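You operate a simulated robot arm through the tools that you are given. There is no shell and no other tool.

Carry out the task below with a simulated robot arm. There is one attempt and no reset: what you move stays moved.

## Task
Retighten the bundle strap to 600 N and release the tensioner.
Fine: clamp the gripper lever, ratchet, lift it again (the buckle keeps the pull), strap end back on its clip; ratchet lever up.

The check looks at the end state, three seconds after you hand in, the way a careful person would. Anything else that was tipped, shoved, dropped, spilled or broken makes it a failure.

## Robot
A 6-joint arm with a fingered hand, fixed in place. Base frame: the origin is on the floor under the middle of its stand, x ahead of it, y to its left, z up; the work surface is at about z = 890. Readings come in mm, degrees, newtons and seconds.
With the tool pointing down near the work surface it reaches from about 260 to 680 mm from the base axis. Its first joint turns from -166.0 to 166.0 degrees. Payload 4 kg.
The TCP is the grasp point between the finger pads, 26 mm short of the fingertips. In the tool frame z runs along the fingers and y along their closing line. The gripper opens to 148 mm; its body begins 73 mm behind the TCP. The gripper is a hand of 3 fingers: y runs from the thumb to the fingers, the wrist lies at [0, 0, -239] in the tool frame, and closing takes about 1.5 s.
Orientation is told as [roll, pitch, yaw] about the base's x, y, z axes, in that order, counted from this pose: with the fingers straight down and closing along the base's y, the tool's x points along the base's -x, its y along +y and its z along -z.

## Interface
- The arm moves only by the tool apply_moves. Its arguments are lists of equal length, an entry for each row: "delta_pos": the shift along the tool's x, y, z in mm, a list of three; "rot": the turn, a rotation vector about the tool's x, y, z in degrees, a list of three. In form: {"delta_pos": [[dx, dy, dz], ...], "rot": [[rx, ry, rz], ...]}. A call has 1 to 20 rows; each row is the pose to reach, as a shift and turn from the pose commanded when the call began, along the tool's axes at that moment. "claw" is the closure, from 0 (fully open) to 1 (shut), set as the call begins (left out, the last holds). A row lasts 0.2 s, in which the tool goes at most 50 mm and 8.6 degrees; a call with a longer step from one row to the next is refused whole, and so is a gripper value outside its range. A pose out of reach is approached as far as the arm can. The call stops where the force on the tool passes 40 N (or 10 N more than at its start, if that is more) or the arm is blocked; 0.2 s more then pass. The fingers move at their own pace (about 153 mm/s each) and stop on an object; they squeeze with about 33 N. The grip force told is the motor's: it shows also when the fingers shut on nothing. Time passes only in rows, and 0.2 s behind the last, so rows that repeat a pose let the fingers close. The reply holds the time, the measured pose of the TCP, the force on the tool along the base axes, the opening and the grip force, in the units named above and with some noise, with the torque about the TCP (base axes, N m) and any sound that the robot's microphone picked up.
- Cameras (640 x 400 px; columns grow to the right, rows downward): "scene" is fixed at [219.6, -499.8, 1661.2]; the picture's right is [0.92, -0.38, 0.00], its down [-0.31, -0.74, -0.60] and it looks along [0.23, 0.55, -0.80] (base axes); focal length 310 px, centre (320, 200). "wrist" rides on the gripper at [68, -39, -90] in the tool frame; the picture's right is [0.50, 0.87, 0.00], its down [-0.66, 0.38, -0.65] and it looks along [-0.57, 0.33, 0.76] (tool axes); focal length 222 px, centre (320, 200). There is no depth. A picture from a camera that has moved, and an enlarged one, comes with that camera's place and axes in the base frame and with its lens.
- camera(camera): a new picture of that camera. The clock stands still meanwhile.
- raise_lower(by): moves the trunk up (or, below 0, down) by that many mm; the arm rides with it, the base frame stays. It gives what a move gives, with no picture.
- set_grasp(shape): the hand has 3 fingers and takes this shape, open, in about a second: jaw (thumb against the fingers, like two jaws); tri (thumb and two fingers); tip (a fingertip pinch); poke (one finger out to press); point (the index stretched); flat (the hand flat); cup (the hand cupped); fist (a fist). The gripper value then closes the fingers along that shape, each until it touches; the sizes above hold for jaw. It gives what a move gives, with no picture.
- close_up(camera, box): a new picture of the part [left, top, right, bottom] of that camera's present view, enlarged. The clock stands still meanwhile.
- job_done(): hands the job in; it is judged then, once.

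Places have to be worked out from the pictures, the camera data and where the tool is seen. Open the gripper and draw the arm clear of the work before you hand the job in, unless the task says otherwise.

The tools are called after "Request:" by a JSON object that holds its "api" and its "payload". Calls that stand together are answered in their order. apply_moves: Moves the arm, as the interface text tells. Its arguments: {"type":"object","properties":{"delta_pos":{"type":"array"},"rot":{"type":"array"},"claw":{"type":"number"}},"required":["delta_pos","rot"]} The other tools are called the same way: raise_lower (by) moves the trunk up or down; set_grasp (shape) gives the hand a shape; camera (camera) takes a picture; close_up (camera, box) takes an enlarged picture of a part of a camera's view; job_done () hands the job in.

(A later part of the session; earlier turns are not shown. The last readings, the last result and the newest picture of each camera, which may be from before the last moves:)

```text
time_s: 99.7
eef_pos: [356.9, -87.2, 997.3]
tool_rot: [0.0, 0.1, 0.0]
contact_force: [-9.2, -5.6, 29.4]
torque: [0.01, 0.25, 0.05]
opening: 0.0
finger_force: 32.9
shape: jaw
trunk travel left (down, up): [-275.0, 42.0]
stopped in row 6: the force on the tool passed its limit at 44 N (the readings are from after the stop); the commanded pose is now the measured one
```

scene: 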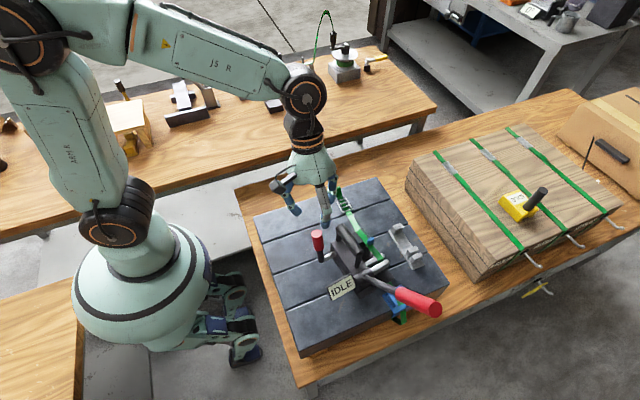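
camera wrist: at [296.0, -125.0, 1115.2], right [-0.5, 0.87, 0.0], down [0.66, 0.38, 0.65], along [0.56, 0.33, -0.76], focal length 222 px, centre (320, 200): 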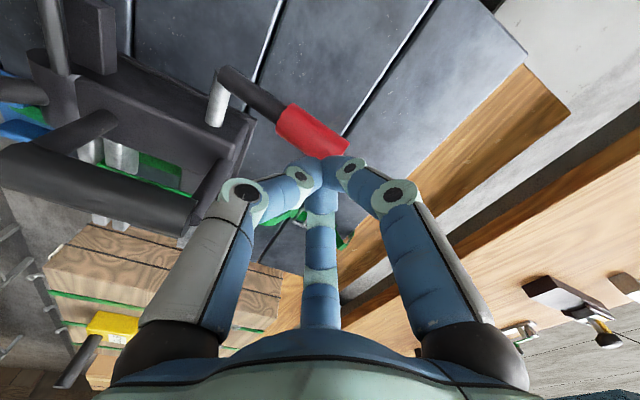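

The lever resists over 40 N from above, so it is at its stop — clamped. I rise and check the body and the display.

Request:
{"api": "apply_moves", "payload": {"delta_pos": [[0, 0, -20], [0, 0, -60], [0, 0, -100], [0, 0, -130]], "rot": [[0, 0, 0], [0, 0, 0], [0, 0, 0], [0, 0, 0]]}}

Request:
{"api": "camera", "payload": {"camera": "scene"}}

Request:
{"api": "close_up", "payload": {"camera": "scene", "box": [295, 200, 415, 300]}}

Request:
{"api": "close_up", "payload": {"camera": "scene", "box": [340, 230, 460, 330]}}

```text
time_s: 100.7
eef_pos: [357.5, -88.7, 1127.2]
tool_rot: [-0.1, 0.2, 0.0]
contact_force: [1.2, -0.3, 0.4]
torque: [0.0, 0.01, 0.01]
opening: 0.0
finger_force: 32.6
shape: jaw
trunk travel left (down, up): [-275.0, 42.0]
```

```text
taken
```

scene: 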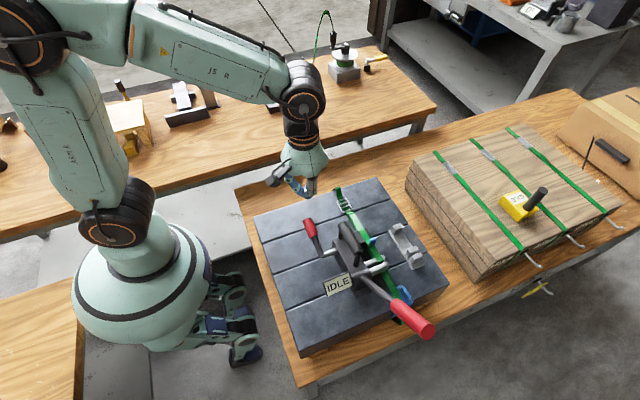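

```text
4.00 times, centred on (355, 250) of scene
camera zoom: at [219.6, -499.8, 1661.2], right [0.92, -0.38, 0.0], down [-0.31, -0.74, -0.6], along [0.23, 0.55, -0.8], focal length 1240 px, centre (180, 0)
```

zoom: 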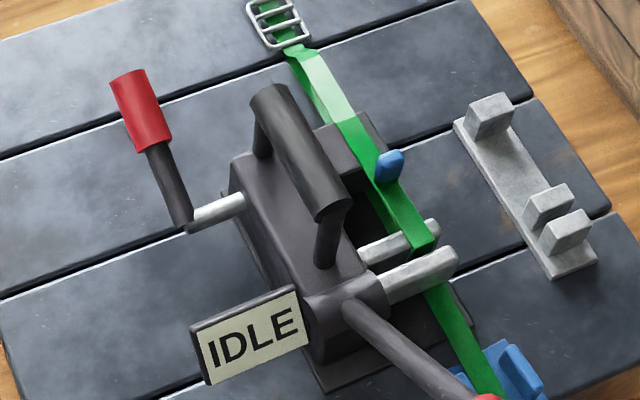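

```text
4.00 times, centred on (400, 280) of scene
camera zoom: at [219.6, -499.8, 1661.2], right [0.92, -0.38, 0.0], down [-0.31, -0.74, -0.6], along [0.23, 0.55, -0.8], focal length 1240 px, centre (0, -120)
```

zoom: 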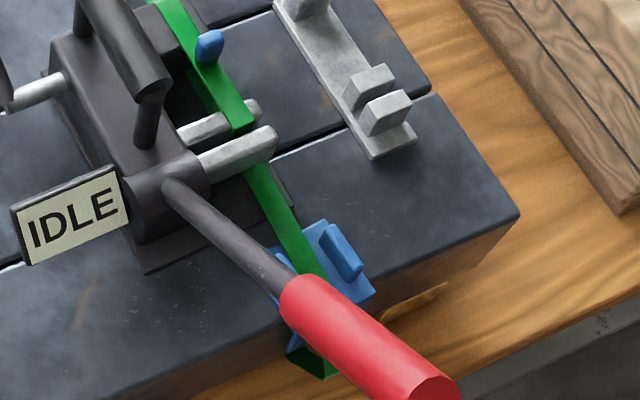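

Nothing moved; gripper clamped, display still IDLE. The ratchet lever now leans about 43° toward -y (hub ≈(432,-262,935), tip ≈(432,-445,1139)). I go over it, high, with the closing line across it.

Request:
{"api": "apply_moves", "payload": {"delta_pos": [[0, 0, -45], [0, -5, -90], [-6, -30, -125], [-12, -60, -133], [-18, -90, -133], [-26, -120, -133], [-34, -150, -133], [-42, -180, -133], [-50, -210, -133], [-58, -240, -133], [-66, -270, -133], [-74, -300, -133], [-74, -327, -133]], "rot": [[0, 0, 7], [0, 0, 14], [0, 0, 21], [0, 0, 28], [0, 0, 35], [0, 0, 42], [0, 0, 49], [0, 0, 56], [0, 0, 63], [0, 0, 70], [0, 0, 77], [0, 0, 84], [0, 0, 90]], "claw": 0.5}}

Request:
{"api": "camera", "payload": {"camera": "wrist"}}

Request:
{"api": "camera", "payload": {"camera": "scene"}}

```text
time_s: 103.5
eef_pos: [432.6, -416.8, 1257.9]
tool_rot: [-0.1, 0.0, -90.0]
contact_force: [-0.5, -0.8, -0.1]
torque: [0.01, 0.01, -0.03]
opening: 73.4
finger_force: 0.1
shape: jaw
trunk travel left (down, up): [-275.0, 42.0]
```

```text
taken
camera wrist: at [393.3, -348.8, 1348.3], right [0.87, 0.5, 0.0], down [0.38, -0.66, 0.65], along [0.32, -0.57, -0.76], focal length 222 px, centre (320, 200)
```

wrist: 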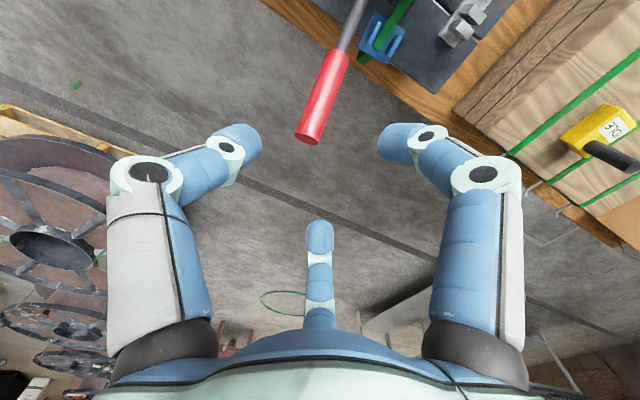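

```text
taken
```

scene: 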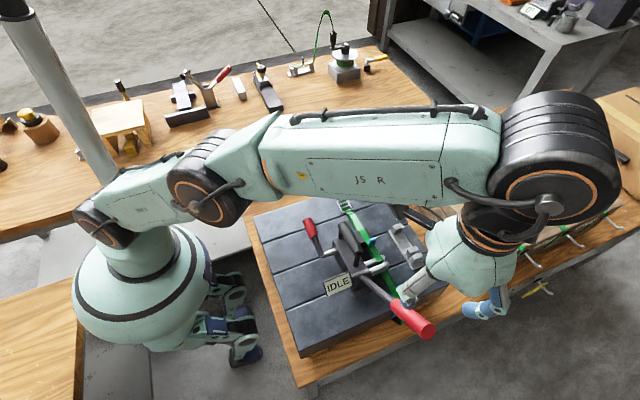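

The ratchet lever tip is at (433,-444,1138). The yellow gauge seems to show a number from here; I zoom on it and on the display.

Request:
{"api": "close_up", "payload": {"camera": "wrist", "box": [550, 90, 640, 180]}}

Request:
{"api": "close_up", "payload": {"camera": "scene", "box": [480, 170, 560, 230]}}

Request:
{"api": "close_up", "payload": {"camera": "scene", "box": [300, 230, 420, 310]}}

```text
4.44 times, centred on (595, 135) of wrist
camera zoom: at [393.3, -348.8, 1348.3], right [0.87, 0.5, 0.0], down [0.38, -0.66, 0.65], along [0.32, -0.57, -0.76], focal length 987 px, centre (-902, 489)
```

zoom: 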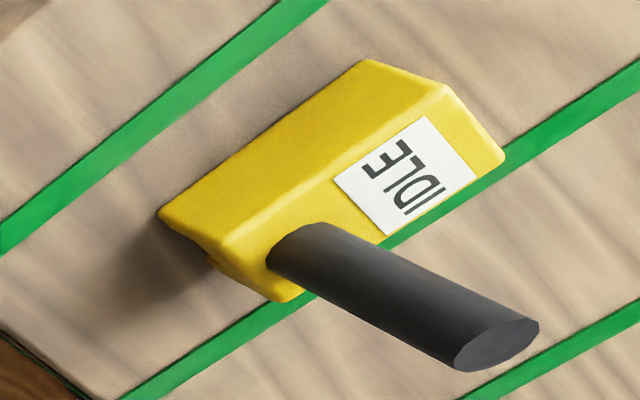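

```text
6.67 times, centred on (520, 200) of scene
camera zoom: at [219.6, -499.8, 1661.2], right [0.92, -0.38, 0.0], down [-0.31, -0.74, -0.6], along [0.23, 0.55, -0.8], focal length 2066 px, centre (-1013, 200)
```

zoom: 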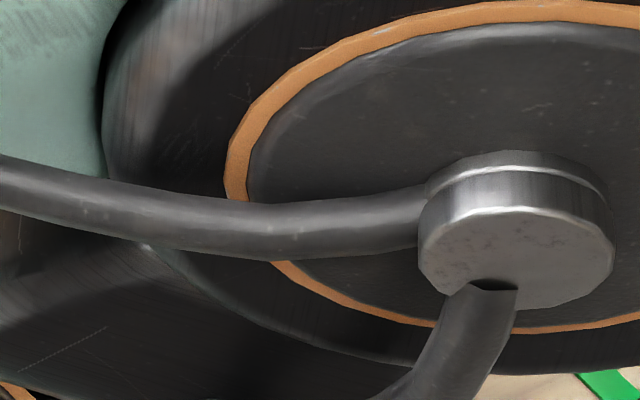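

```text
5.00 times, centred on (360, 270) of scene
camera zoom: at [219.6, -499.8, 1661.2], right [0.92, -0.38, 0.0], down [-0.31, -0.74, -0.6], along [0.23, 0.55, -0.8], focal length 1549 px, centre (120, -150)
```

zoom: 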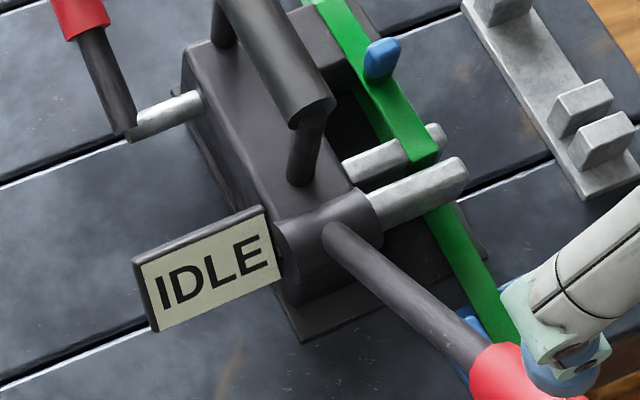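

Both displays show IDLE. I descend onto the red grip at about (432,-417,1109) and close on it across x.

Request:
{"api": "apply_moves", "payload": {"delta_pos": [[0, 0, 35], [0, 0, 70], [0, 0, 100], [0, 0, 125], [0, 0, 148]], "rot": [[0, 0, 0], [0, 0, 0], [0, 0, 0], [0, 0, 0], [0, 0, 0]]}}

Request:
{"api": "camera", "payload": {"camera": "wrist"}}

```text
time_s: 104.7
eef_pos: [432.4, -413.1, 1110.2]
tool_rot: [-0.1, 0.0, -89.9]
contact_force: [0.7, 0.0, -1.1]
torque: [0.02, 0.01, 0.0]
opening: 73.9
finger_force: 0.1
shape: jaw
trunk travel left (down, up): [-275.0, 42.0]
```

```text
taken
camera wrist: at [393.1, -345.7, 1200.4], right [0.87, 0.5, 0.0], down [0.38, -0.66, 0.65], along [0.33, -0.57, -0.76], focal length 222 px, centre (320, 200)
```

wrist: 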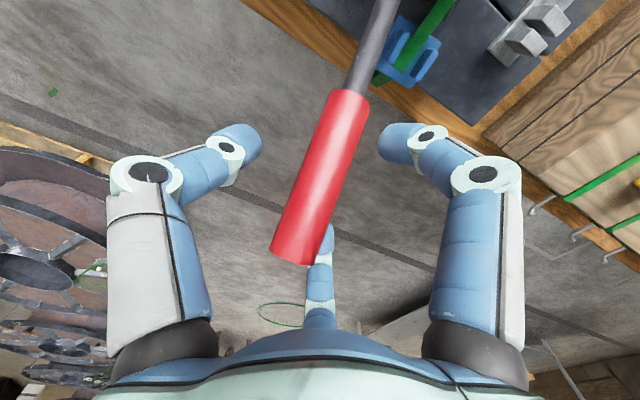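

The red grip is between the digits. I close on it.

Request:
{"api": "apply_moves", "payload": {"delta_pos": [[0, 0, 0], [0, 0, 0], [0, 0, 0], [0, 0, 0], [0, 0, 0]], "rot": [[0, 0, 0], [0, 0, 0], [0, 0, 0], [0, 0, 0], [0, 0, 0]], "claw": 1.0}}

Request:
{"api": "camera", "payload": {"camera": "wrist"}}

```text
time_s: 105.9
eef_pos: [431.4, -412.5, 1109.7]
tool_rot: [-0.2, -0.1, -89.9]
contact_force: [1.2, 4.1, -0.3]
torque: [0.87, -0.06, -0.15]
opening: 28.1
finger_force: 33.0
shape: jaw
trunk travel left (down, up): [-275.0, 42.0]
```

```text
taken
camera wrist: at [393.1, -345.0, 1200.8], right [0.87, 0.5, 0.0], down [0.38, -0.66, 0.65], along [0.33, -0.57, -0.76], focal length 222 px, centre (320, 200)
```

wrist: 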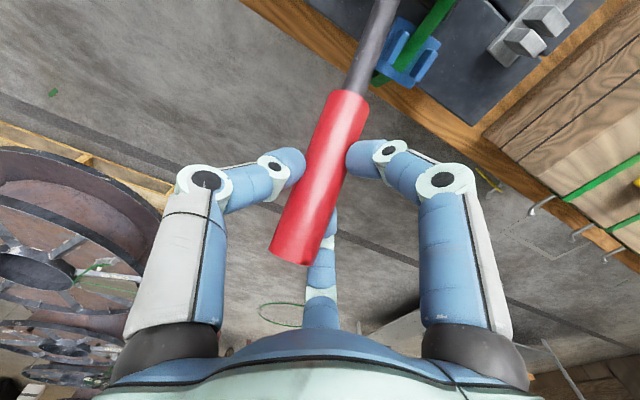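

Gripped (opening 28 mm). I push the lever down along its arc in steps, from ~40° to ~55°, and watch force and sound.

Request:
{"api": "apply_moves", "payload": {"delta_pos": [[-7, 0, 6.5], [-14.7, 0, 13.5], [-21.6, 0, 21], [-28.5, 0, 28.7], [-35, 0, 36.7], [-41, 0, 44.9], [-41, 0, 44.9]], "rot": [[0, 0, 0], [0, 0, 0], [0, 0, 0], [0, 0, 0], [0, 0, 0], [0, 0, 0], [0, 0, 0]]}}

Request:
{"api": "camera", "payload": {"camera": "scene"}}

Request:
{"api": "close_up", "payload": {"camera": "scene", "box": [300, 220, 420, 310]}}

```text
time_s: 107.5
eef_pos: [432.0, -453.9, 1064.9]
tool_rot: [-0.1, -0.1, -90.0]
contact_force: [0.7, 0.1, 0.2]
torque: [-0.02, 0.04, 0.03]
opening: 19.4
finger_force: 33.5
shape: jaw
trunk travel left (down, up): [-275.0, 42.0]
```

```text
taken
```

scene: 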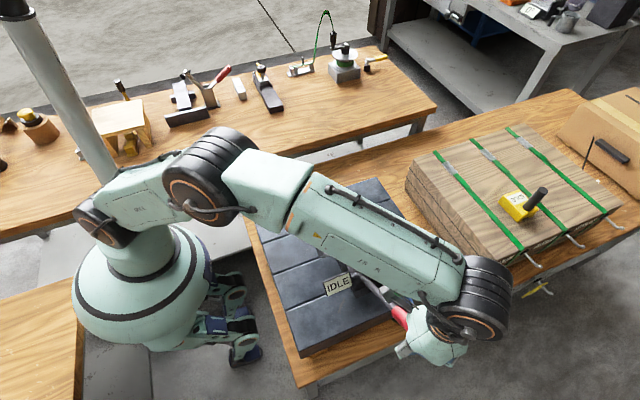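

```text
4.44 times, centred on (360, 265) of scene
camera zoom: at [219.6, -499.8, 1661.2], right [0.92, -0.38, 0.0], down [-0.31, -0.74, -0.6], along [0.23, 0.55, -0.8], focal length 1377 px, centre (142, -89)
```

zoom: 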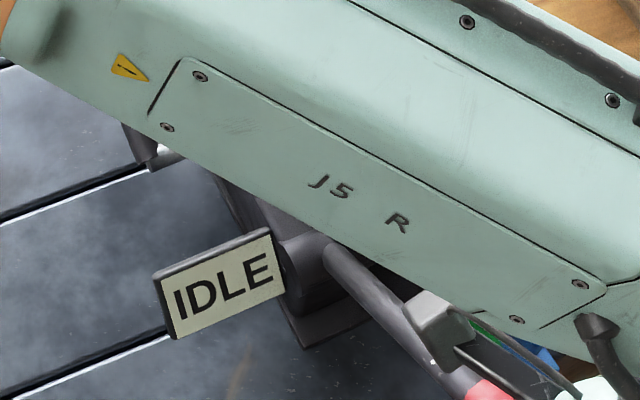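

The display is visible and still IDLE; the grip opening changed to 19 mm with no force, so the bar may have slipped out. I check with the wrist camera.

Request:
{"api": "camera", "payload": {"camera": "wrist"}}

Request:
{"api": "close_up", "payload": {"camera": "scene", "box": [360, 270, 480, 370]}}

```text
taken
camera wrist: at [393.8, -386.7, 1155.9], right [0.87, 0.5, 0.0], down [0.38, -0.65, 0.65], along [0.33, -0.57, -0.76], focal length 222 px, centre (320, 200)
```

wrist: 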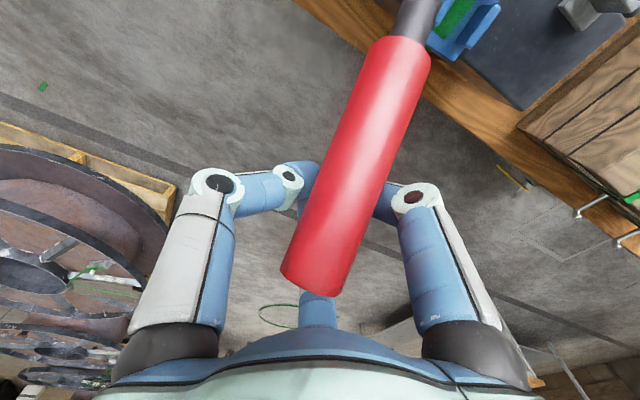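

```text
4.00 times, centred on (420, 320) of scene
camera zoom: at [219.6, -499.8, 1661.2], right [0.92, -0.38, 0.0], down [-0.31, -0.74, -0.6], along [0.23, 0.55, -0.8], focal length 1240 px, centre (-80, -280)
```

zoom: 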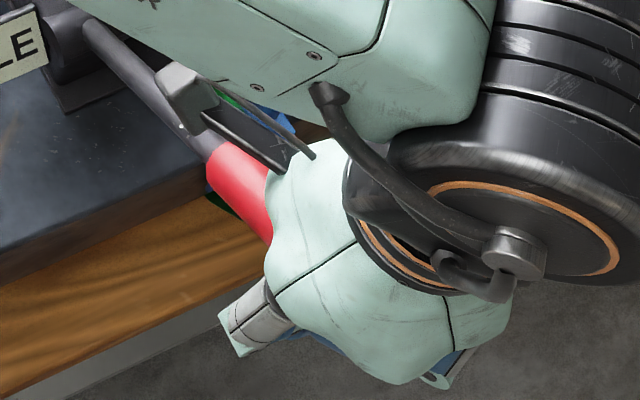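

The fingers slid down and are now closed under the bar while the lever has only moved to about 47° (tip ≈(432,-457,1112)). The bar is caged between palm and fingers, so I use that: move so the palm comes down on the bar and push with it.

Request:
{"api": "apply_moves", "payload": {"delta_pos": [[6, 0, 6], [12, 0, 12], [14, 0, 18], [14, 0, 22], [14, 0, 26], [13, 0, 30], [12, 0, 34], [11, 0, 38]], "rot": [[0, 0, 0], [0, 0, 0], [0, 0, 0], [0, 0, 0], [0, 0, 0], [0, 0, 0], [0, 0, 0], [0, 0, 0]]}}

Request:
{"api": "camera", "payload": {"camera": "wrist"}}

```text
time_s: 109.3
eef_pos: [434.0, -445.0, 1026.9]
tool_rot: [-0.1, 0.1, -90.1]
contact_force: [16.7, -15.4, 10.4]
torque: [0.65, 1.01, 0.38]
opening: 19.5
finger_force: 33.1
shape: jaw
trunk travel left (down, up): [-275.0, 42.0]
```

```text
taken
camera wrist: at [395.2, -377.2, 1116.7], right [0.87, 0.5, 0.0], down [0.38, -0.66, 0.65], along [0.33, -0.57, -0.76], focal length 222 px, centre (320, 200)
```

wrist: 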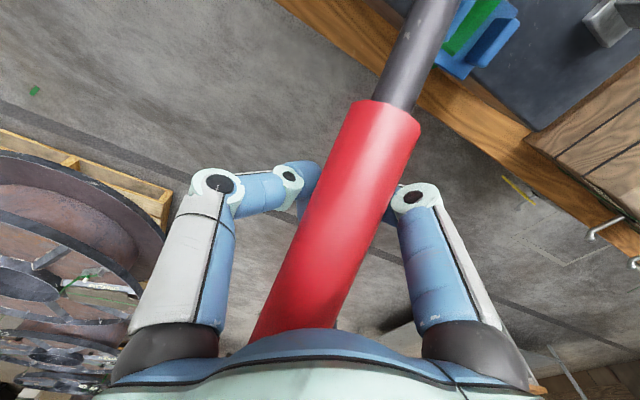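

The tip presses sideways against the palm (17 N in x), which I don't want. I back off upward a little, open, and rise clear of the bar to press it from above with closed fingertips instead.

Request:
{"api": "apply_moves", "payload": {"delta_pos": [[0, 0, -8], [0, 0, -16], [0, 0, -20]], "rot": [[0, 0, 0], [0, 0, 0], [0, 0, 0]]}}

Request:
{"api": "apply_moves", "payload": {"delta_pos": [[0, 0, 0], [0, 0, 0], [0, 0, 0], [0, 0, -20], [0, 0, -50], [0, 0, -80], [0, 0, -110], [0, 0, -140]], "rot": [[0, 0, 0], [0, 0, 0], [0, 0, 0], [0, 0, 0], [0, 0, 0], [0, 0, 0], [0, 0, 0], [0, 0, 0]], "claw": 0.4}}

Request:
{"api": "camera", "payload": {"camera": "wrist"}}

Request:
{"api": "close_up", "payload": {"camera": "scene", "box": [300, 220, 460, 350]}}

```text
time_s: 110.1
eef_pos: [432.9, -444.2, 1047.5]
tool_rot: [-0.3, 0.1, -89.9]
contact_force: [1.5, -1.4, -1.2]
torque: [0.08, 0.1, 0.06]
opening: 19.3
finger_force: 32.7
shape: jaw
trunk travel left (down, up): [-275.0, 42.0]
```

```text
time_s: 111.9
eef_pos: [430.5, -444.7, 1187.7]
tool_rot: [-0.1, 0.0, -90.0]
contact_force: [-0.4, 1.0, -0.3]
torque: [-0.01, -0.01, 0.01]
opening: 88.2
finger_force: 0.1
shape: jaw
trunk travel left (down, up): [-275.0, 42.0]
```

```text
taken
camera wrist: at [391.3, -377.1, 1277.7], right [0.87, 0.5, 0.0], down [0.38, -0.66, 0.65], along [0.32, -0.57, -0.76], focal length 222 px, centre (320, 200)
```

wrist: 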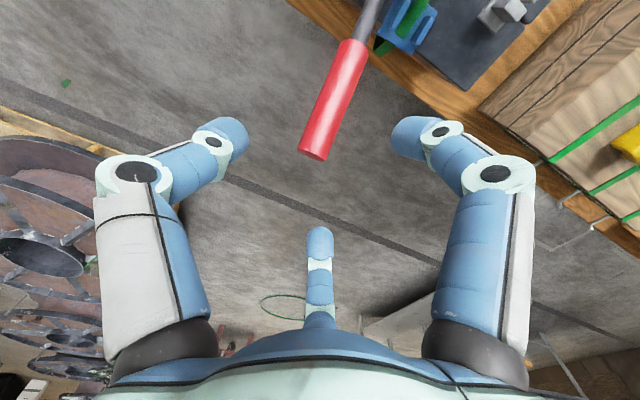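

```text
3.08 times, centred on (380, 285) of scene
camera zoom: at [219.6, -499.8, 1661.2], right [0.92, -0.38, 0.0], down [-0.31, -0.74, -0.6], along [0.23, 0.55, -0.8], focal length 954 px, centre (135, -62)
```

zoom: 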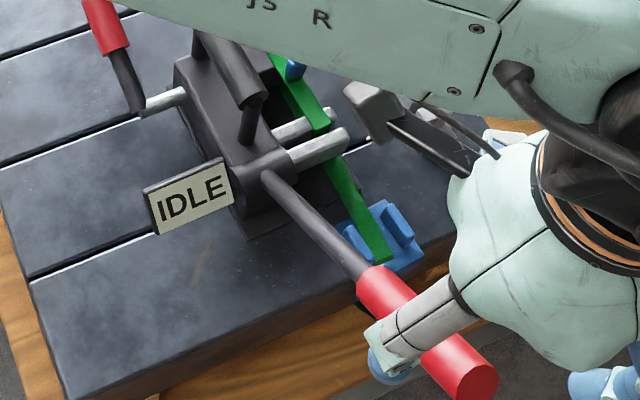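

The lever stays at about 47°. I'll press it with the palm instead while the open digits straddle the bar so it can't slip sideways.

Request:
{"api": "apply_moves", "payload": {"delta_pos": [[4, 1, 30], [8, 1, 60], [12, 1, 90], [12, 1, 110], [11, 1, 118], [9, 1, 124], [6, 1, 130]], "rot": [[0, 0, 0], [0, 0, 0], [0, 0, 0], [0, 0, 0], [0, 0, 0], [0, 0, 0], [0, 0, 0]]}}

Request:
{"api": "camera", "payload": {"camera": "wrist"}}

```text
time_s: 113.5
eef_pos: [432.4, -437.7, 1056.5]
tool_rot: [-0.3, 0.1, -90.0]
contact_force: [-0.2, -0.7, 0.7]
torque: [-0.02, -0.01, 0.02]
opening: 88.4
finger_force: 0.1
shape: jaw
trunk travel left (down, up): [-275.0, 42.0]
```

```text
taken
camera wrist: at [393.3, -370.0, 1147.1], right [0.87, 0.5, 0.0], down [0.38, -0.66, 0.65], along [0.33, -0.57, -0.76], focal length 222 px, centre (320, 200)
```

wrist: 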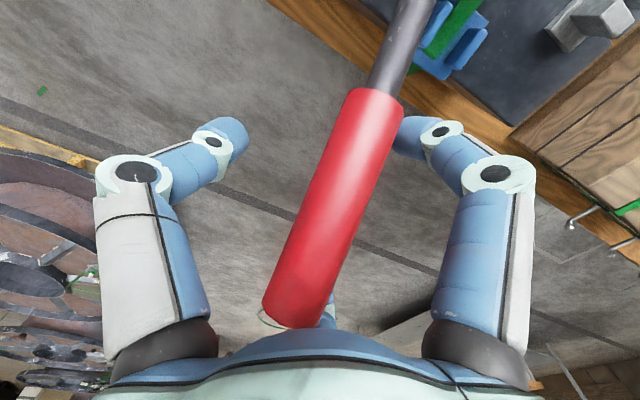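

No contact yet; the tip is just under the palm. I continue down along the arc slowly.

Request:
{"api": "apply_moves", "payload": {"delta_pos": [[-2, 0, 3], [-4, 0, 6], [-7, 0, 10], [-10, 0, 14], [-13, 0, 18], [-16, 0, 22], [-19, 0, 26]], "rot": [[0, 0, 0], [0, 0, 0], [0, 0, 0], [0, 0, 0], [0, 0, 0], [0, 0, 0], [0, 0, 0]]}}

Request:
{"api": "camera", "payload": {"camera": "wrist"}}

Request:
{"api": "close_up", "payload": {"camera": "scene", "box": [300, 220, 420, 310]}}

```text
time_s: 115.1
eef_pos: [434.2, -457.1, 1031.3]
tool_rot: [-0.1, 0.0, -90.0]
contact_force: [-0.9, 0.6, 0.0]
torque: [0.0, -0.01, 0.01]
opening: 88.2
finger_force: 0.1
shape: jaw
trunk travel left (down, up): [-275.0, 42.0]
```

```text
taken
camera wrist: at [394.3, -389.5, 1121.5], right [0.87, 0.5, 0.0], down [0.38, -0.66, 0.65], along [0.33, -0.57, -0.76], focal length 222 px, centre (320, 200)
```

wrist: 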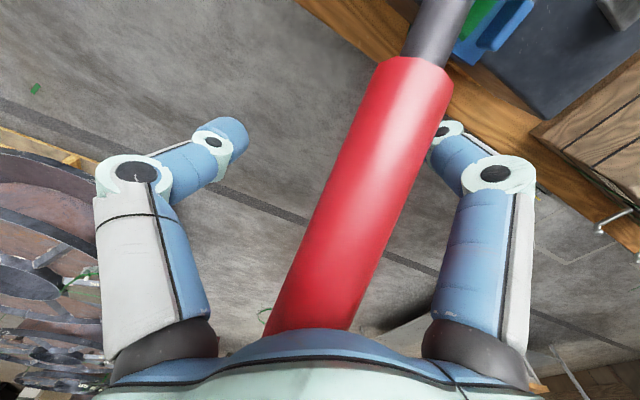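

```text
4.44 times, centred on (360, 265) of scene
camera zoom: at [219.6, -499.8, 1661.2], right [0.92, -0.38, 0.0], down [-0.31, -0.74, -0.6], along [0.23, 0.55, -0.8], focal length 1377 px, centre (142, -89)
```

zoom: 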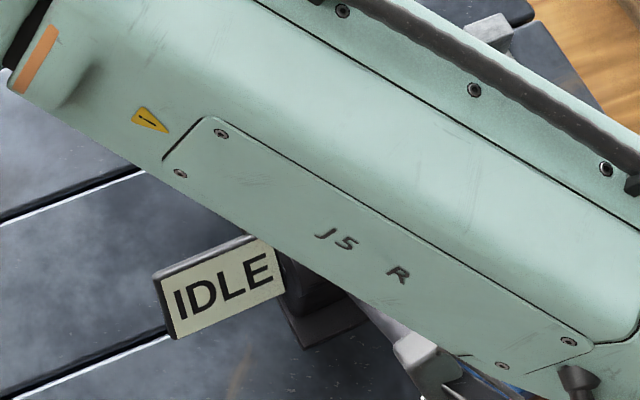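

Still no contact force. I continue downward.

Request:
{"api": "apply_moves", "payload": {"delta_pos": [[0, 0, 4], [-2, 0, 8], [-4, 0, 12], [-6, 0, 16], [-9, 0, 20], [-12, 0, 24], [-15, 0, 28], [-18, 0, 32]], "rot": [[0, 0, 0], [0, 0, 0], [0, 0, 0], [0, 0, 0], [0, 0, 0], [0, 0, 0], [0, 0, 0], [0, 0, 0]]}}

Request:
{"api": "camera", "payload": {"camera": "wrist"}}

Request:
{"api": "close_up", "payload": {"camera": "scene", "box": [320, 240, 440, 330]}}

```text
time_s: 116.9
eef_pos: [432.7, -474.5, 998.7]
tool_rot: [0.0, 0.0, -90.0]
contact_force: [0.3, -0.5, 0.3]
torque: [-0.02, 0.03, -0.01]
opening: 88.0
finger_force: 0.1
shape: jaw
trunk travel left (down, up): [-275.0, 42.0]
```

```text
taken
camera wrist: at [393.9, -407.0, 1089.5], right [0.87, 0.5, 0.0], down [0.38, -0.66, 0.65], along [0.33, -0.57, -0.76], focal length 222 px, centre (320, 200)
```

wrist: 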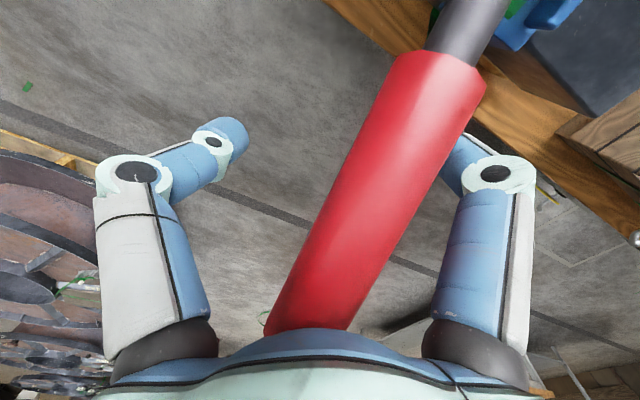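

```text
4.44 times, centred on (380, 285) of scene
camera zoom: at [219.6, -499.8, 1661.2], right [0.92, -0.38, 0.0], down [-0.31, -0.74, -0.6], along [0.23, 0.55, -0.8], focal length 1377 px, centre (53, -178)
```

zoom: 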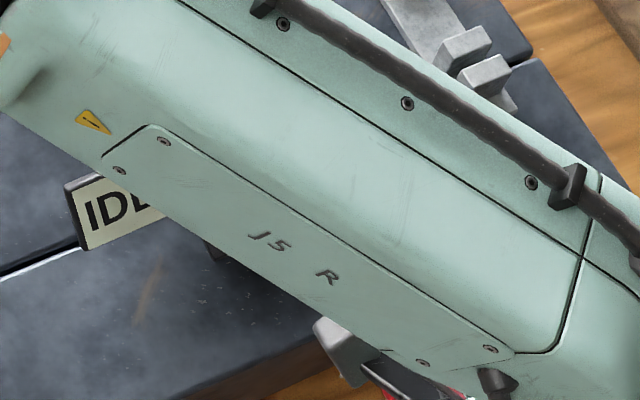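

The lever followed down to about 60° with practically no force, so it is just taking up slack. I continue this stroke down to about 78°.

Request:
{"api": "apply_moves", "payload": {"delta_pos": [[-3, 0, 6], [-6, 0, 12], [-9, 0, 18], [-11, 0, 24], [-13, 0, 30], [-15, 0, 36], [-17, 0, 42], [-18, 0, 48]], "rot": [[0, 0, 0], [0, 0, 0], [0, 0, 0], [0, 0, 0], [0, 0, 0], [0, 0, 0], [0, 0, 0], [0, 0, 0]]}}

Request:
{"api": "camera", "payload": {"camera": "wrist"}}

Request:
{"api": "camera", "payload": {"camera": "scene"}}

```text
time_s: 118.7
eef_pos: [432.0, -492.5, 952.4]
tool_rot: [-0.1, 0.0, -90.1]
contact_force: [0.2, -0.4, -0.4]
torque: [0.02, 0.0, 0.0]
opening: 88.1
finger_force: 0.0
shape: jaw
trunk travel left (down, up): [-275.0, 42.0]
```

```text
taken
camera wrist: at [393.8, -425.0, 1041.6], right [0.87, 0.5, 0.0], down [0.38, -0.66, 0.65], along [0.33, -0.57, -0.76], focal length 222 px, centre (320, 200)
```

wrist: 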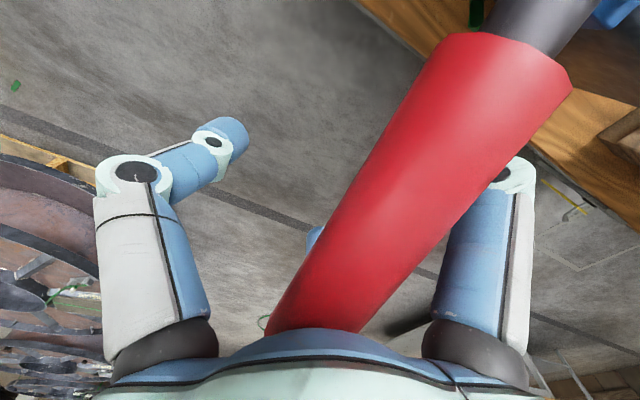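

```text
taken
```

scene: 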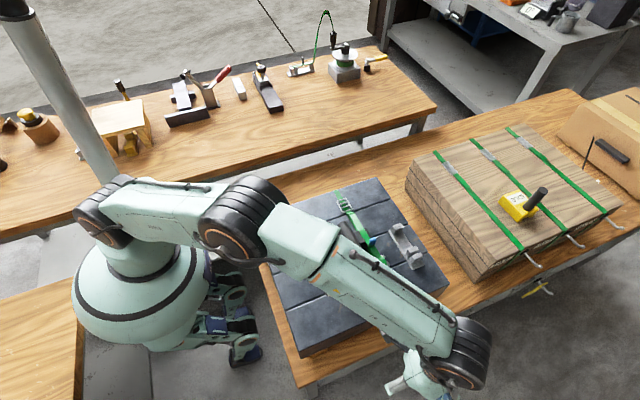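

The lever is now about 75° down with no noticeable force. For the return stroke I raise the hand until the pads are level with the bar, grip it, and then bring it up.

Request:
{"api": "apply_moves", "payload": {"delta_pos": [[3, 0, -15], [6, 0, -30], [8, 0, -40], [8, 0, -40]], "rot": [[0, 0, 0], [0, 0, 0], [0, 0, 0], [0, 0, 0]]}}

Request:
{"api": "apply_moves", "payload": {"delta_pos": [[0, 0, 0], [0, 0, 0], [0, 0, 0], [0, 0, 0], [0, 0, 0], [0, 0, 0]], "rot": [[0, 0, 0], [0, 0, 0], [0, 0, 0], [0, 0, 0], [0, 0, 0], [0, 0, 0]], "claw": 1.0}}

Request:
{"api": "camera", "payload": {"camera": "wrist"}}

```text
time_s: 119.7
eef_pos: [434.6, -483.7, 991.5]
tool_rot: [-0.1, 0.0, -90.0]
contact_force: [0.0, 0.1, -0.1]
torque: [-0.02, 0.01, 0.02]
opening: 88.4
finger_force: 0.0
shape: jaw
trunk travel left (down, up): [-275.0, 42.0]
```

```text
time_s: 121.1
eef_pos: [434.3, -483.5, 990.8]
tool_rot: [-0.2, 0.0, -89.9]
contact_force: [0.6, 4.3, -0.3]
torque: [-0.04, 0.01, -0.08]
opening: 5.3
finger_force: 32.8
shape: jaw
trunk travel left (down, up): [-275.0, 42.0]
```

```text
taken
camera wrist: at [395.0, -416.2, 1081.9], right [0.87, 0.5, 0.0], down [0.38, -0.66, 0.65], along [0.33, -0.57, -0.76], focal length 222 px, centre (320, 200)
```

wrist: 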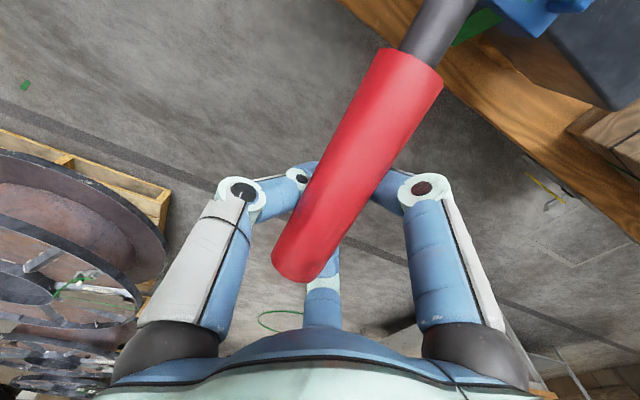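

The fingers are closed under the bar and support it from below. I lift it along the arc back to about 44° and look at the display.

Request:
{"api": "apply_moves", "payload": {"delta_pos": [[5.5, 0, -10], [11.5, 0, -19], [17.5, 0, -29.5], [24, 0, -39.6], [31, 0, -49.5], [38.3, 0, -58.8], [46.3, 0, -68], [54.7, 0, -76.4]], "rot": [[0, 0, 0], [0, 0, 0], [0, 0, 0], [0, 0, 0], [0, 0, 0], [0, 0, 0], [0, 0, 0], [0, 0, 0]]}}

Request:
{"api": "camera", "payload": {"camera": "wrist"}}

Request:
{"api": "close_up", "payload": {"camera": "scene", "box": [300, 220, 460, 350]}}

```text
time_s: 122.9
eef_pos: [432.0, -430.5, 1065.9]
tool_rot: [-0.2, 0.0, -89.9]
contact_force: [4.7, -4.8, 1.8]
torque: [0.02, 0.02, -0.13]
opening: 4.6
finger_force: 32.9
shape: jaw
trunk travel left (down, up): [-275.0, 42.0]
```

```text
taken
camera wrist: at [394.8, -362.8, 1156.8], right [0.87, 0.5, 0.0], down [0.38, -0.66, 0.65], along [0.33, -0.57, -0.76], focal length 222 px, centre (320, 200)
```

wrist: 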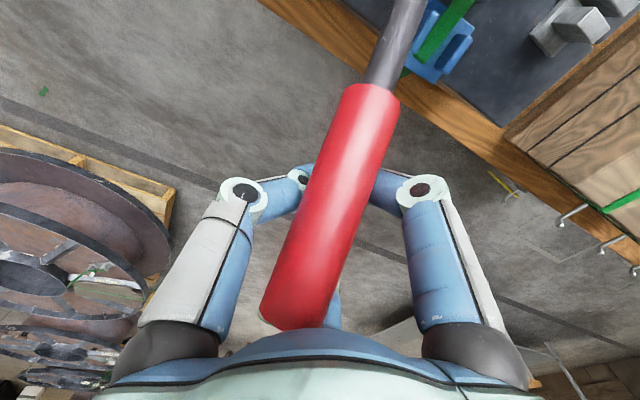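

```text
3.08 times, centred on (380, 285) of scene
camera zoom: at [219.6, -499.8, 1661.2], right [0.92, -0.38, 0.0], down [-0.31, -0.74, -0.6], along [0.23, 0.55, -0.8], focal length 954 px, centre (135, -62)
```

zoom: 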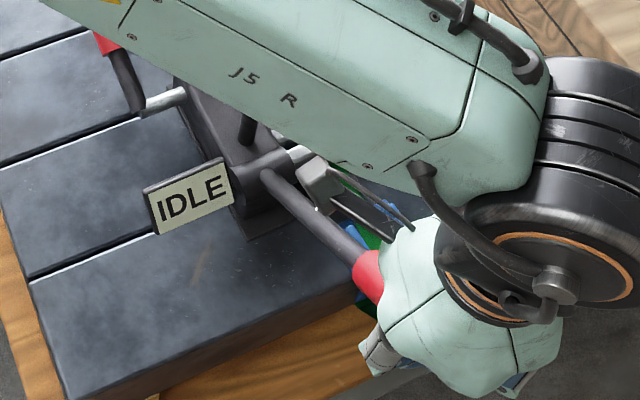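

The return stroke went without trouble, but the display still shows IDLE and no ratchet click was heard. I release, rise, and look whether the windlass prongs turned.

Request:
{"api": "apply_moves", "payload": {"delta_pos": [[0, 0, 5], [0, 0, 5], [0, 0, 5], [0, 0, 5], [0, 0, -20], [0, 0, -60], [0, 0, -100], [0, 0, -140], [0, 0, -170]], "rot": [[0, 0, 0], [0, 0, 0], [0, 0, 0], [0, 0, 0], [0, 0, 0], [0, 0, 0], [0, 0, 0], [0, 0, 0], [0, 0, 0]], "claw": 0.4}}

Request:
{"api": "apply_moves", "payload": {"delta_pos": [[20, 20, 0], [40, 40, 0], [60, 60, 0], [80, 80, 0], [100, 100, 0], [120, 120, 0], [140, 140, 0], [160, 160, 0]], "rot": [[0, 0, 8], [0, 0, 16], [0, 0, 24], [0, 0, 32], [0, 0, 40], [0, 0, 48], [0, 0, 56], [0, 0, 64]]}}

Request:
{"api": "camera", "payload": {"camera": "wrist"}}

Request:
{"api": "camera", "payload": {"camera": "scene"}}

```text
time_s: 124.9
eef_pos: [433.3, -431.0, 1238.3]
tool_rot: [-0.2, 0.2, -90.1]
contact_force: [0.0, -0.5, 0.4]
torque: [0.03, 0.01, 0.0]
opening: 88.4
finger_force: 0.1
shape: jaw
trunk travel left (down, up): [-275.0, 42.0]
```

```text
time_s: 126.7
eef_pos: [555.1, -252.7, 1221.5]
tool_rot: [0.0, -0.1, -154.1]
contact_force: [-0.4, 0.0, 1.0]
torque: [-0.03, -0.02, -0.04]
opening: 88.5
finger_force: 0.0
shape: jaw
out of reach, approached as far as the arm can: row 4, 5, 6, 7, 8
trunk travel left (down, up): [-275.0, 42.0]
```

```text
taken
camera wrist: at [598.4, -187.2, 1310.7], right [0.83, -0.56, 0.0], down [-0.42, -0.63, 0.65], along [-0.37, -0.54, -0.76], focal length 222 px, centre (320, 200)
```

wrist: 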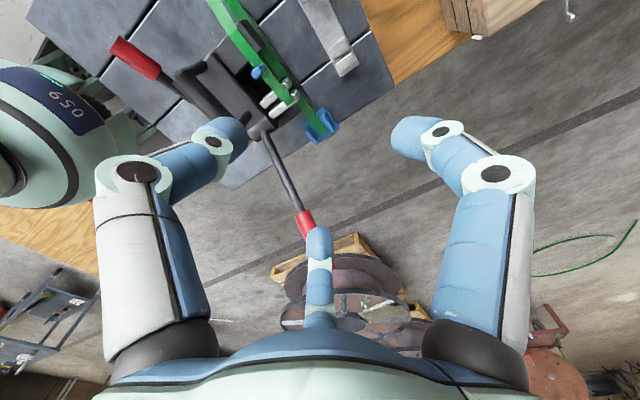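

```text
taken
```

scene: 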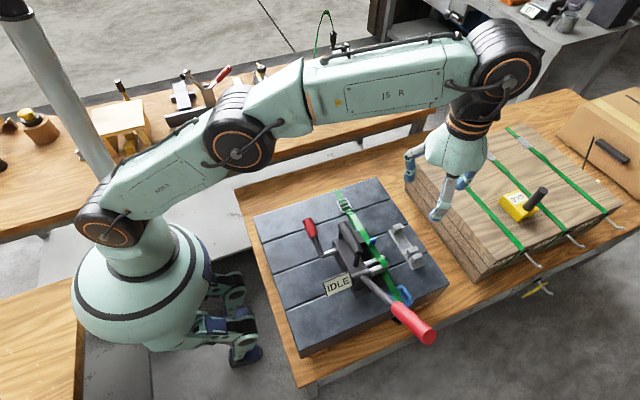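

Now I have a clear view; I zoom in on windlass, tail and display.

Request:
{"api": "close_up", "payload": {"camera": "wrist", "box": [190, 30, 350, 150]}}

Request:
{"api": "close_up", "payload": {"camera": "wrist", "box": [235, 60, 315, 120]}}

Request:
{"api": "close_up", "payload": {"camera": "scene", "box": [340, 210, 440, 310]}}

```text
3.33 times, centred on (270, 90) of wrist
camera zoom: at [598.4, -187.2, 1310.7], right [0.83, -0.56, 0.0], down [-0.42, -0.63, 0.65], along [-0.37, -0.54, -0.76], focal length 740 px, centre (487, 567)
```

zoom: 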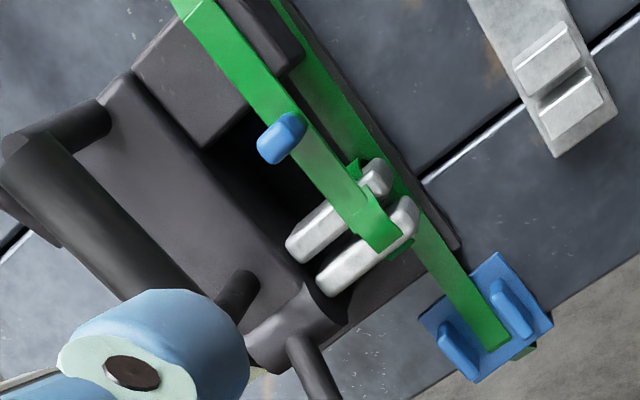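

```text
6.67 times, centred on (275, 90) of wrist
camera zoom: at [598.4, -187.2, 1310.7], right [0.83, -0.56, 0.0], down [-0.42, -0.63, 0.65], along [-0.37, -0.54, -0.76], focal length 1481 px, centre (620, 933)
```

zoom: 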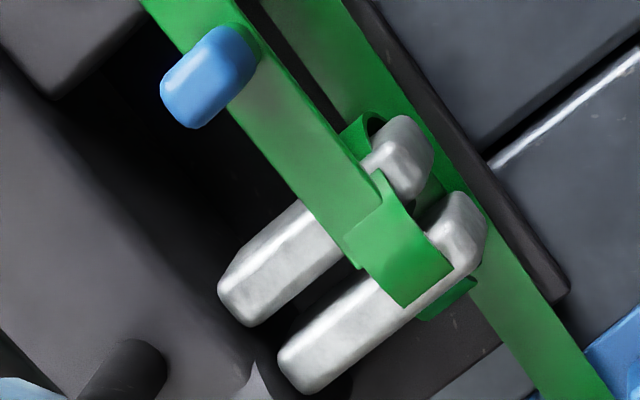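

```text
4.00 times, centred on (390, 260) of scene
camera zoom: at [219.6, -499.8, 1661.2], right [0.92, -0.38, 0.0], down [-0.31, -0.74, -0.6], along [0.23, 0.55, -0.8], focal length 1240 px, centre (40, -40)
```

zoom: 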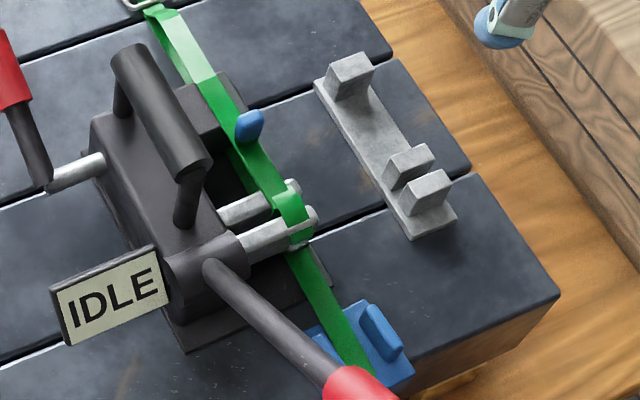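

The tail is now wrapped around the windlass, so the downward stroke does wind; it is still taking up slack. I go back to the lever for further strokes, first half-way to verify my position.

Request:
{"api": "apply_moves", "payload": {"delta_pos": [[-24, 13, -4], [-48, 26, -8], [-72, 40, -8], [-94, 53, -8]], "rot": [[0, 0, -8], [0, 0, -16], [0, 0, -24], [0, 0, -32]]}}

```text
time_s: 127.7
eef_pos: [492.2, -341.3, 1226.5]
tool_rot: [-0.1, -0.1, -121.9]
contact_force: [0.2, 1.3, -0.1]
torque: [0.03, 0.05, -0.01]
opening: 88.3
finger_force: 0.1
shape: jaw
trunk travel left (down, up): [-275.0, 42.0]
```

Position confirmed. I continue to just over the lever tip at yaw -90.

Request:
{"api": "apply_moves", "payload": {"delta_pos": [[-27, 0, 0], [-55, -1, 0], [-82, -2, 0], [-110, -2, 0], [-110, -2, 0]], "rot": [[0, 0, -8], [0, 0, -16], [0, 0, -24], [0, 0, -32], [0, 0, -32]]}}

Request:
{"api": "camera", "payload": {"camera": "wrist"}}

```text
time_s: 128.9
eef_pos: [432.1, -435.0, 1225.1]
tool_rot: [-0.2, 0.0, -89.9]
contact_force: [-1.1, 0.0, -0.5]
torque: [0.01, 0.02, 0.01]
opening: 88.6
finger_force: 0.1
shape: jaw
trunk travel left (down, up): [-275.0, 42.0]
```

```text
taken
camera wrist: at [394.3, -367.4, 1314.5], right [0.87, 0.5, 0.0], down [0.38, -0.65, 0.65], along [0.33, -0.57, -0.76], focal length 222 px, centre (320, 200)
```

wrist: 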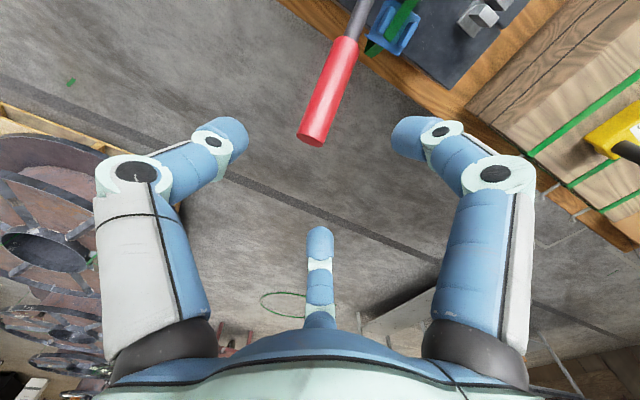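

The lever is at about 42°. I descend with the digits straddling it and do a full downward stroke with the palm.

Request:
{"api": "apply_moves", "payload": {"delta_pos": [[1, 0, 45], [2, 0, 90], [3, 0, 130], [0, 0, 155], [-5, 0, 167], [-12, 0, 180], [-19, 0, 190], [-25, 0, 201], [-32, 0, 213], [-39, 0, 226], [-44, 0, 238], [-49, 0, 250], [-54, 0, 262], [-57, 0, 272], [-58, 0, 280]], "rot": [[0, 0, 0], [0, 0, 0], [0, 0, 0], [0, 0, 0], [0, 0, 0], [0, 0, 0], [0, 0, 0], [0, 0, 0], [0, 0, 0], [0, 0, 0], [0, 0, 0], [0, 0, 0], [0, 0, 0], [0, 0, 0], [0, 0, 0]]}}

Request:
{"api": "camera", "payload": {"camera": "wrist"}}

```text
time_s: 132.1
eef_pos: [432.8, -492.3, 946.7]
tool_rot: [-0.1, -0.2, -90.0]
contact_force: [0.3, -1.5, 5.0]
torque: [-0.03, 0.02, 0.02]
opening: 88.5
finger_force: 0.0
shape: jaw
trunk travel left (down, up): [-275.0, 42.0]
```

```text
taken
camera wrist: at [394.3, -424.8, 1036.2], right [0.87, 0.5, 0.0], down [0.38, -0.65, 0.65], along [0.33, -0.57, -0.76], focal length 222 px, centre (320, 200)
```

wrist: 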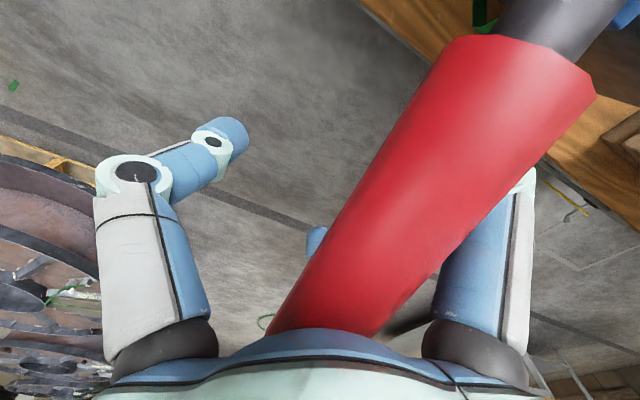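

A small resistance (5 N) now appears at the end of the stroke. Next: raise the hand, close under the bar, and lift it back up.

Request:
{"api": "apply_moves", "payload": {"delta_pos": [[3, 0, -15], [6, 0, -30], [8, 0, -42], [8, 0, -42]], "rot": [[0, 0, 0], [0, 0, 0], [0, 0, 0], [0, 0, 0]]}}

Request:
{"api": "apply_moves", "payload": {"delta_pos": [[0, 0, 0], [0, 0, 0], [0, 0, 0], [0, 0, 0], [0, 0, 0], [0, 0, 0], [5.5, 0, -10], [11.5, 0, -19], [17.5, 0, -29.5], [24, 0, -39.6], [31, 0, -49.5], [38.3, 0, -58.8], [46.3, 0, -68], [54.7, 0, -77]], "rot": [[0, 0, 0], [0, 0, 0], [0, 0, 0], [0, 0, 0], [0, 0, 0], [0, 0, 0], [0, 0, 0], [0, 0, 0], [0, 0, 0], [0, 0, 0], [0, 0, 0], [0, 0, 0], [0, 0, 0], [0, 0, 0]], "claw": 1.0}}

Request:
{"api": "camera", "payload": {"camera": "wrist"}}

Request:
{"api": "close_up", "payload": {"camera": "scene", "box": [300, 220, 460, 350]}}

```text
time_s: 133.1
eef_pos: [432.8, -484.5, 988.4]
tool_rot: [-0.2, -0.1, -90.0]
contact_force: [0.5, 0.3, -0.1]
torque: [0.01, -0.02, 0.01]
opening: 88.5
finger_force: 0.0
shape: jaw
trunk travel left (down, up): [-275.0, 42.0]
```

```text
time_s: 136.1
eef_pos: [433.7, -430.8, 1065.3]
tool_rot: [-0.1, 0.0, -90.0]
contact_force: [1.8, -2.6, -0.2]
torque: [-0.02, 0.02, -0.07]
opening: 0.4
finger_force: 32.6
shape: jaw
trunk travel left (down, up): [-275.0, 42.0]
```

```text
taken
camera wrist: at [395.0, -363.3, 1155.4], right [0.87, 0.5, 0.0], down [0.38, -0.66, 0.65], along [0.33, -0.57, -0.76], focal length 222 px, centre (320, 200)
```

wrist: 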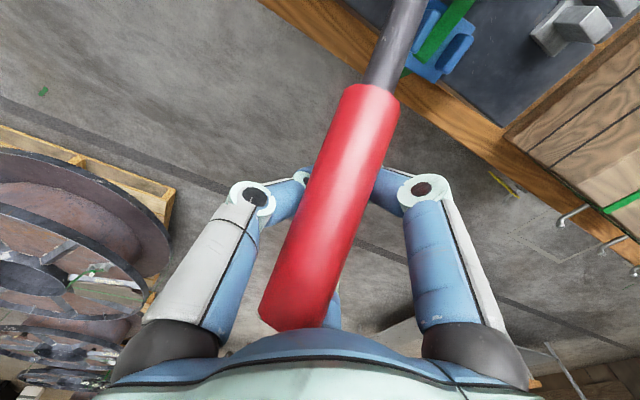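

```text
3.08 times, centred on (380, 285) of scene
camera zoom: at [219.6, -499.8, 1661.2], right [0.92, -0.38, 0.0], down [-0.31, -0.74, -0.6], along [0.23, 0.55, -0.8], focal length 954 px, centre (135, -62)
```

zoom: 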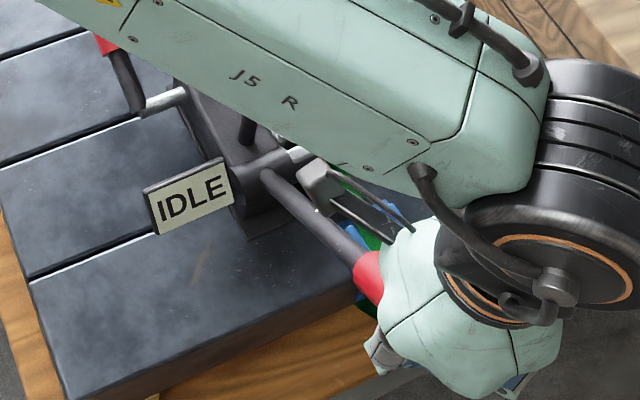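

Still IDLE; next cycle. I open the digits and push the lever down again with the palm.

Request:
{"api": "apply_moves", "payload": {"delta_pos": [[0, 0, 0], [0, 0, 0], [0, 0, 0], [-6, 0, 7], [-10, 0, 13], [-15, 0, 20], [-21, 0, 27], [-26, 0, 34], [-31, 0, 42], [-35, 0, 50], [-40, 0, 58], [-44, 0, 66.6], [-48, 0, 75], [-51, 0, 83], [-54, 0, 91], [-57, 0, 99], [-60, 0, 108], [-61.5, 0, 118], [-62.5, 0, 125]], "rot": [[0, 0, 0], [0, 0, 0], [0, 0, 0], [0, 0, 0], [0, 0, 0], [0, 0, 0], [0, 0, 0], [0, 0, 0], [0, 0, 0], [0, 0, 0], [0, 0, 0], [0, 0, 0], [0, 0, 0], [0, 0, 0], [0, 0, 0], [0, 0, 0], [0, 0, 0], [0, 0, 0], [0, 0, 0]], "claw": 0.4}}

Request:
{"api": "camera", "payload": {"camera": "wrist"}}

```text
time_s: 140.1
eef_pos: [432.6, -493.1, 943.5]
tool_rot: [0.1, -0.3, -90.0]
contact_force: [1.7, 0.8, 20.6]
torque: [-0.3, 0.04, 0.01]
opening: 88.5
finger_force: 0.0
shape: jaw
trunk travel left (down, up): [-275.0, 42.0]
```

```text
taken
camera wrist: at [394.8, -424.8, 1033.4], right [0.87, 0.5, 0.0], down [0.38, -0.65, 0.66], along [0.33, -0.57, -0.75], focal length 222 px, centre (320, 200)
```

wrist: 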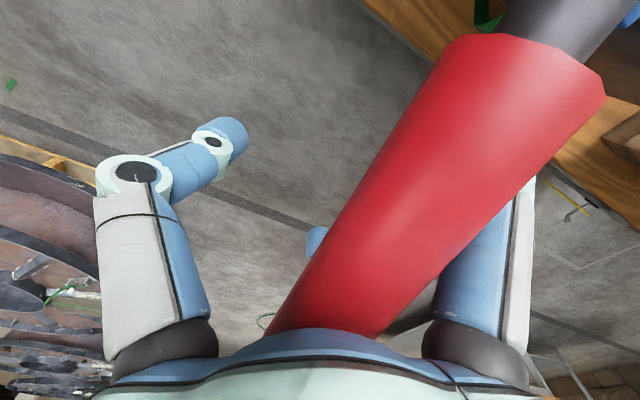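

Resistance rose to about 21 N, so tension is building. I do the return stroke and read the display.

Request:
{"api": "apply_moves", "payload": {"delta_pos": [[3, 0, -15], [6, 0, -30], [8, 0, -44], [8, 0, -44]], "rot": [[0, 0, 0], [0, 0, 0], [0, 0, 0], [0, 0, 0]]}}

Request:
{"api": "camera", "payload": {"camera": "wrist"}}

Request:
{"api": "camera", "payload": {"camera": "scene"}}

```text
time_s: 141.1
eef_pos: [434.4, -484.6, 983.7]
tool_rot: [-0.2, -0.1, -90.1]
contact_force: [-1.0, 0.1, -0.2]
torque: [0.01, -0.02, 0.03]
opening: 88.4
finger_force: 0.0
shape: jaw
trunk travel left (down, up): [-275.0, 42.0]
```

```text
taken
camera wrist: at [394.6, -417.8, 1073.8], right [0.87, 0.5, 0.0], down [0.38, -0.66, 0.65], along [0.33, -0.57, -0.76], focal length 222 px, centre (320, 200)
```

wrist: 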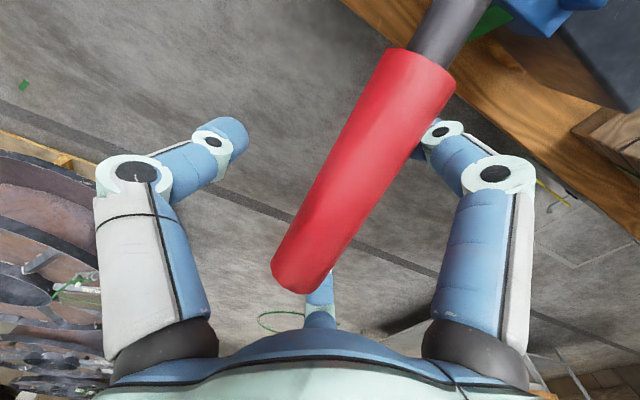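

```text
taken
```

scene: 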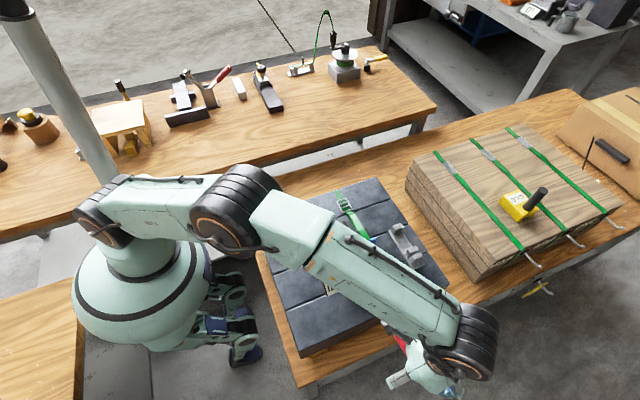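

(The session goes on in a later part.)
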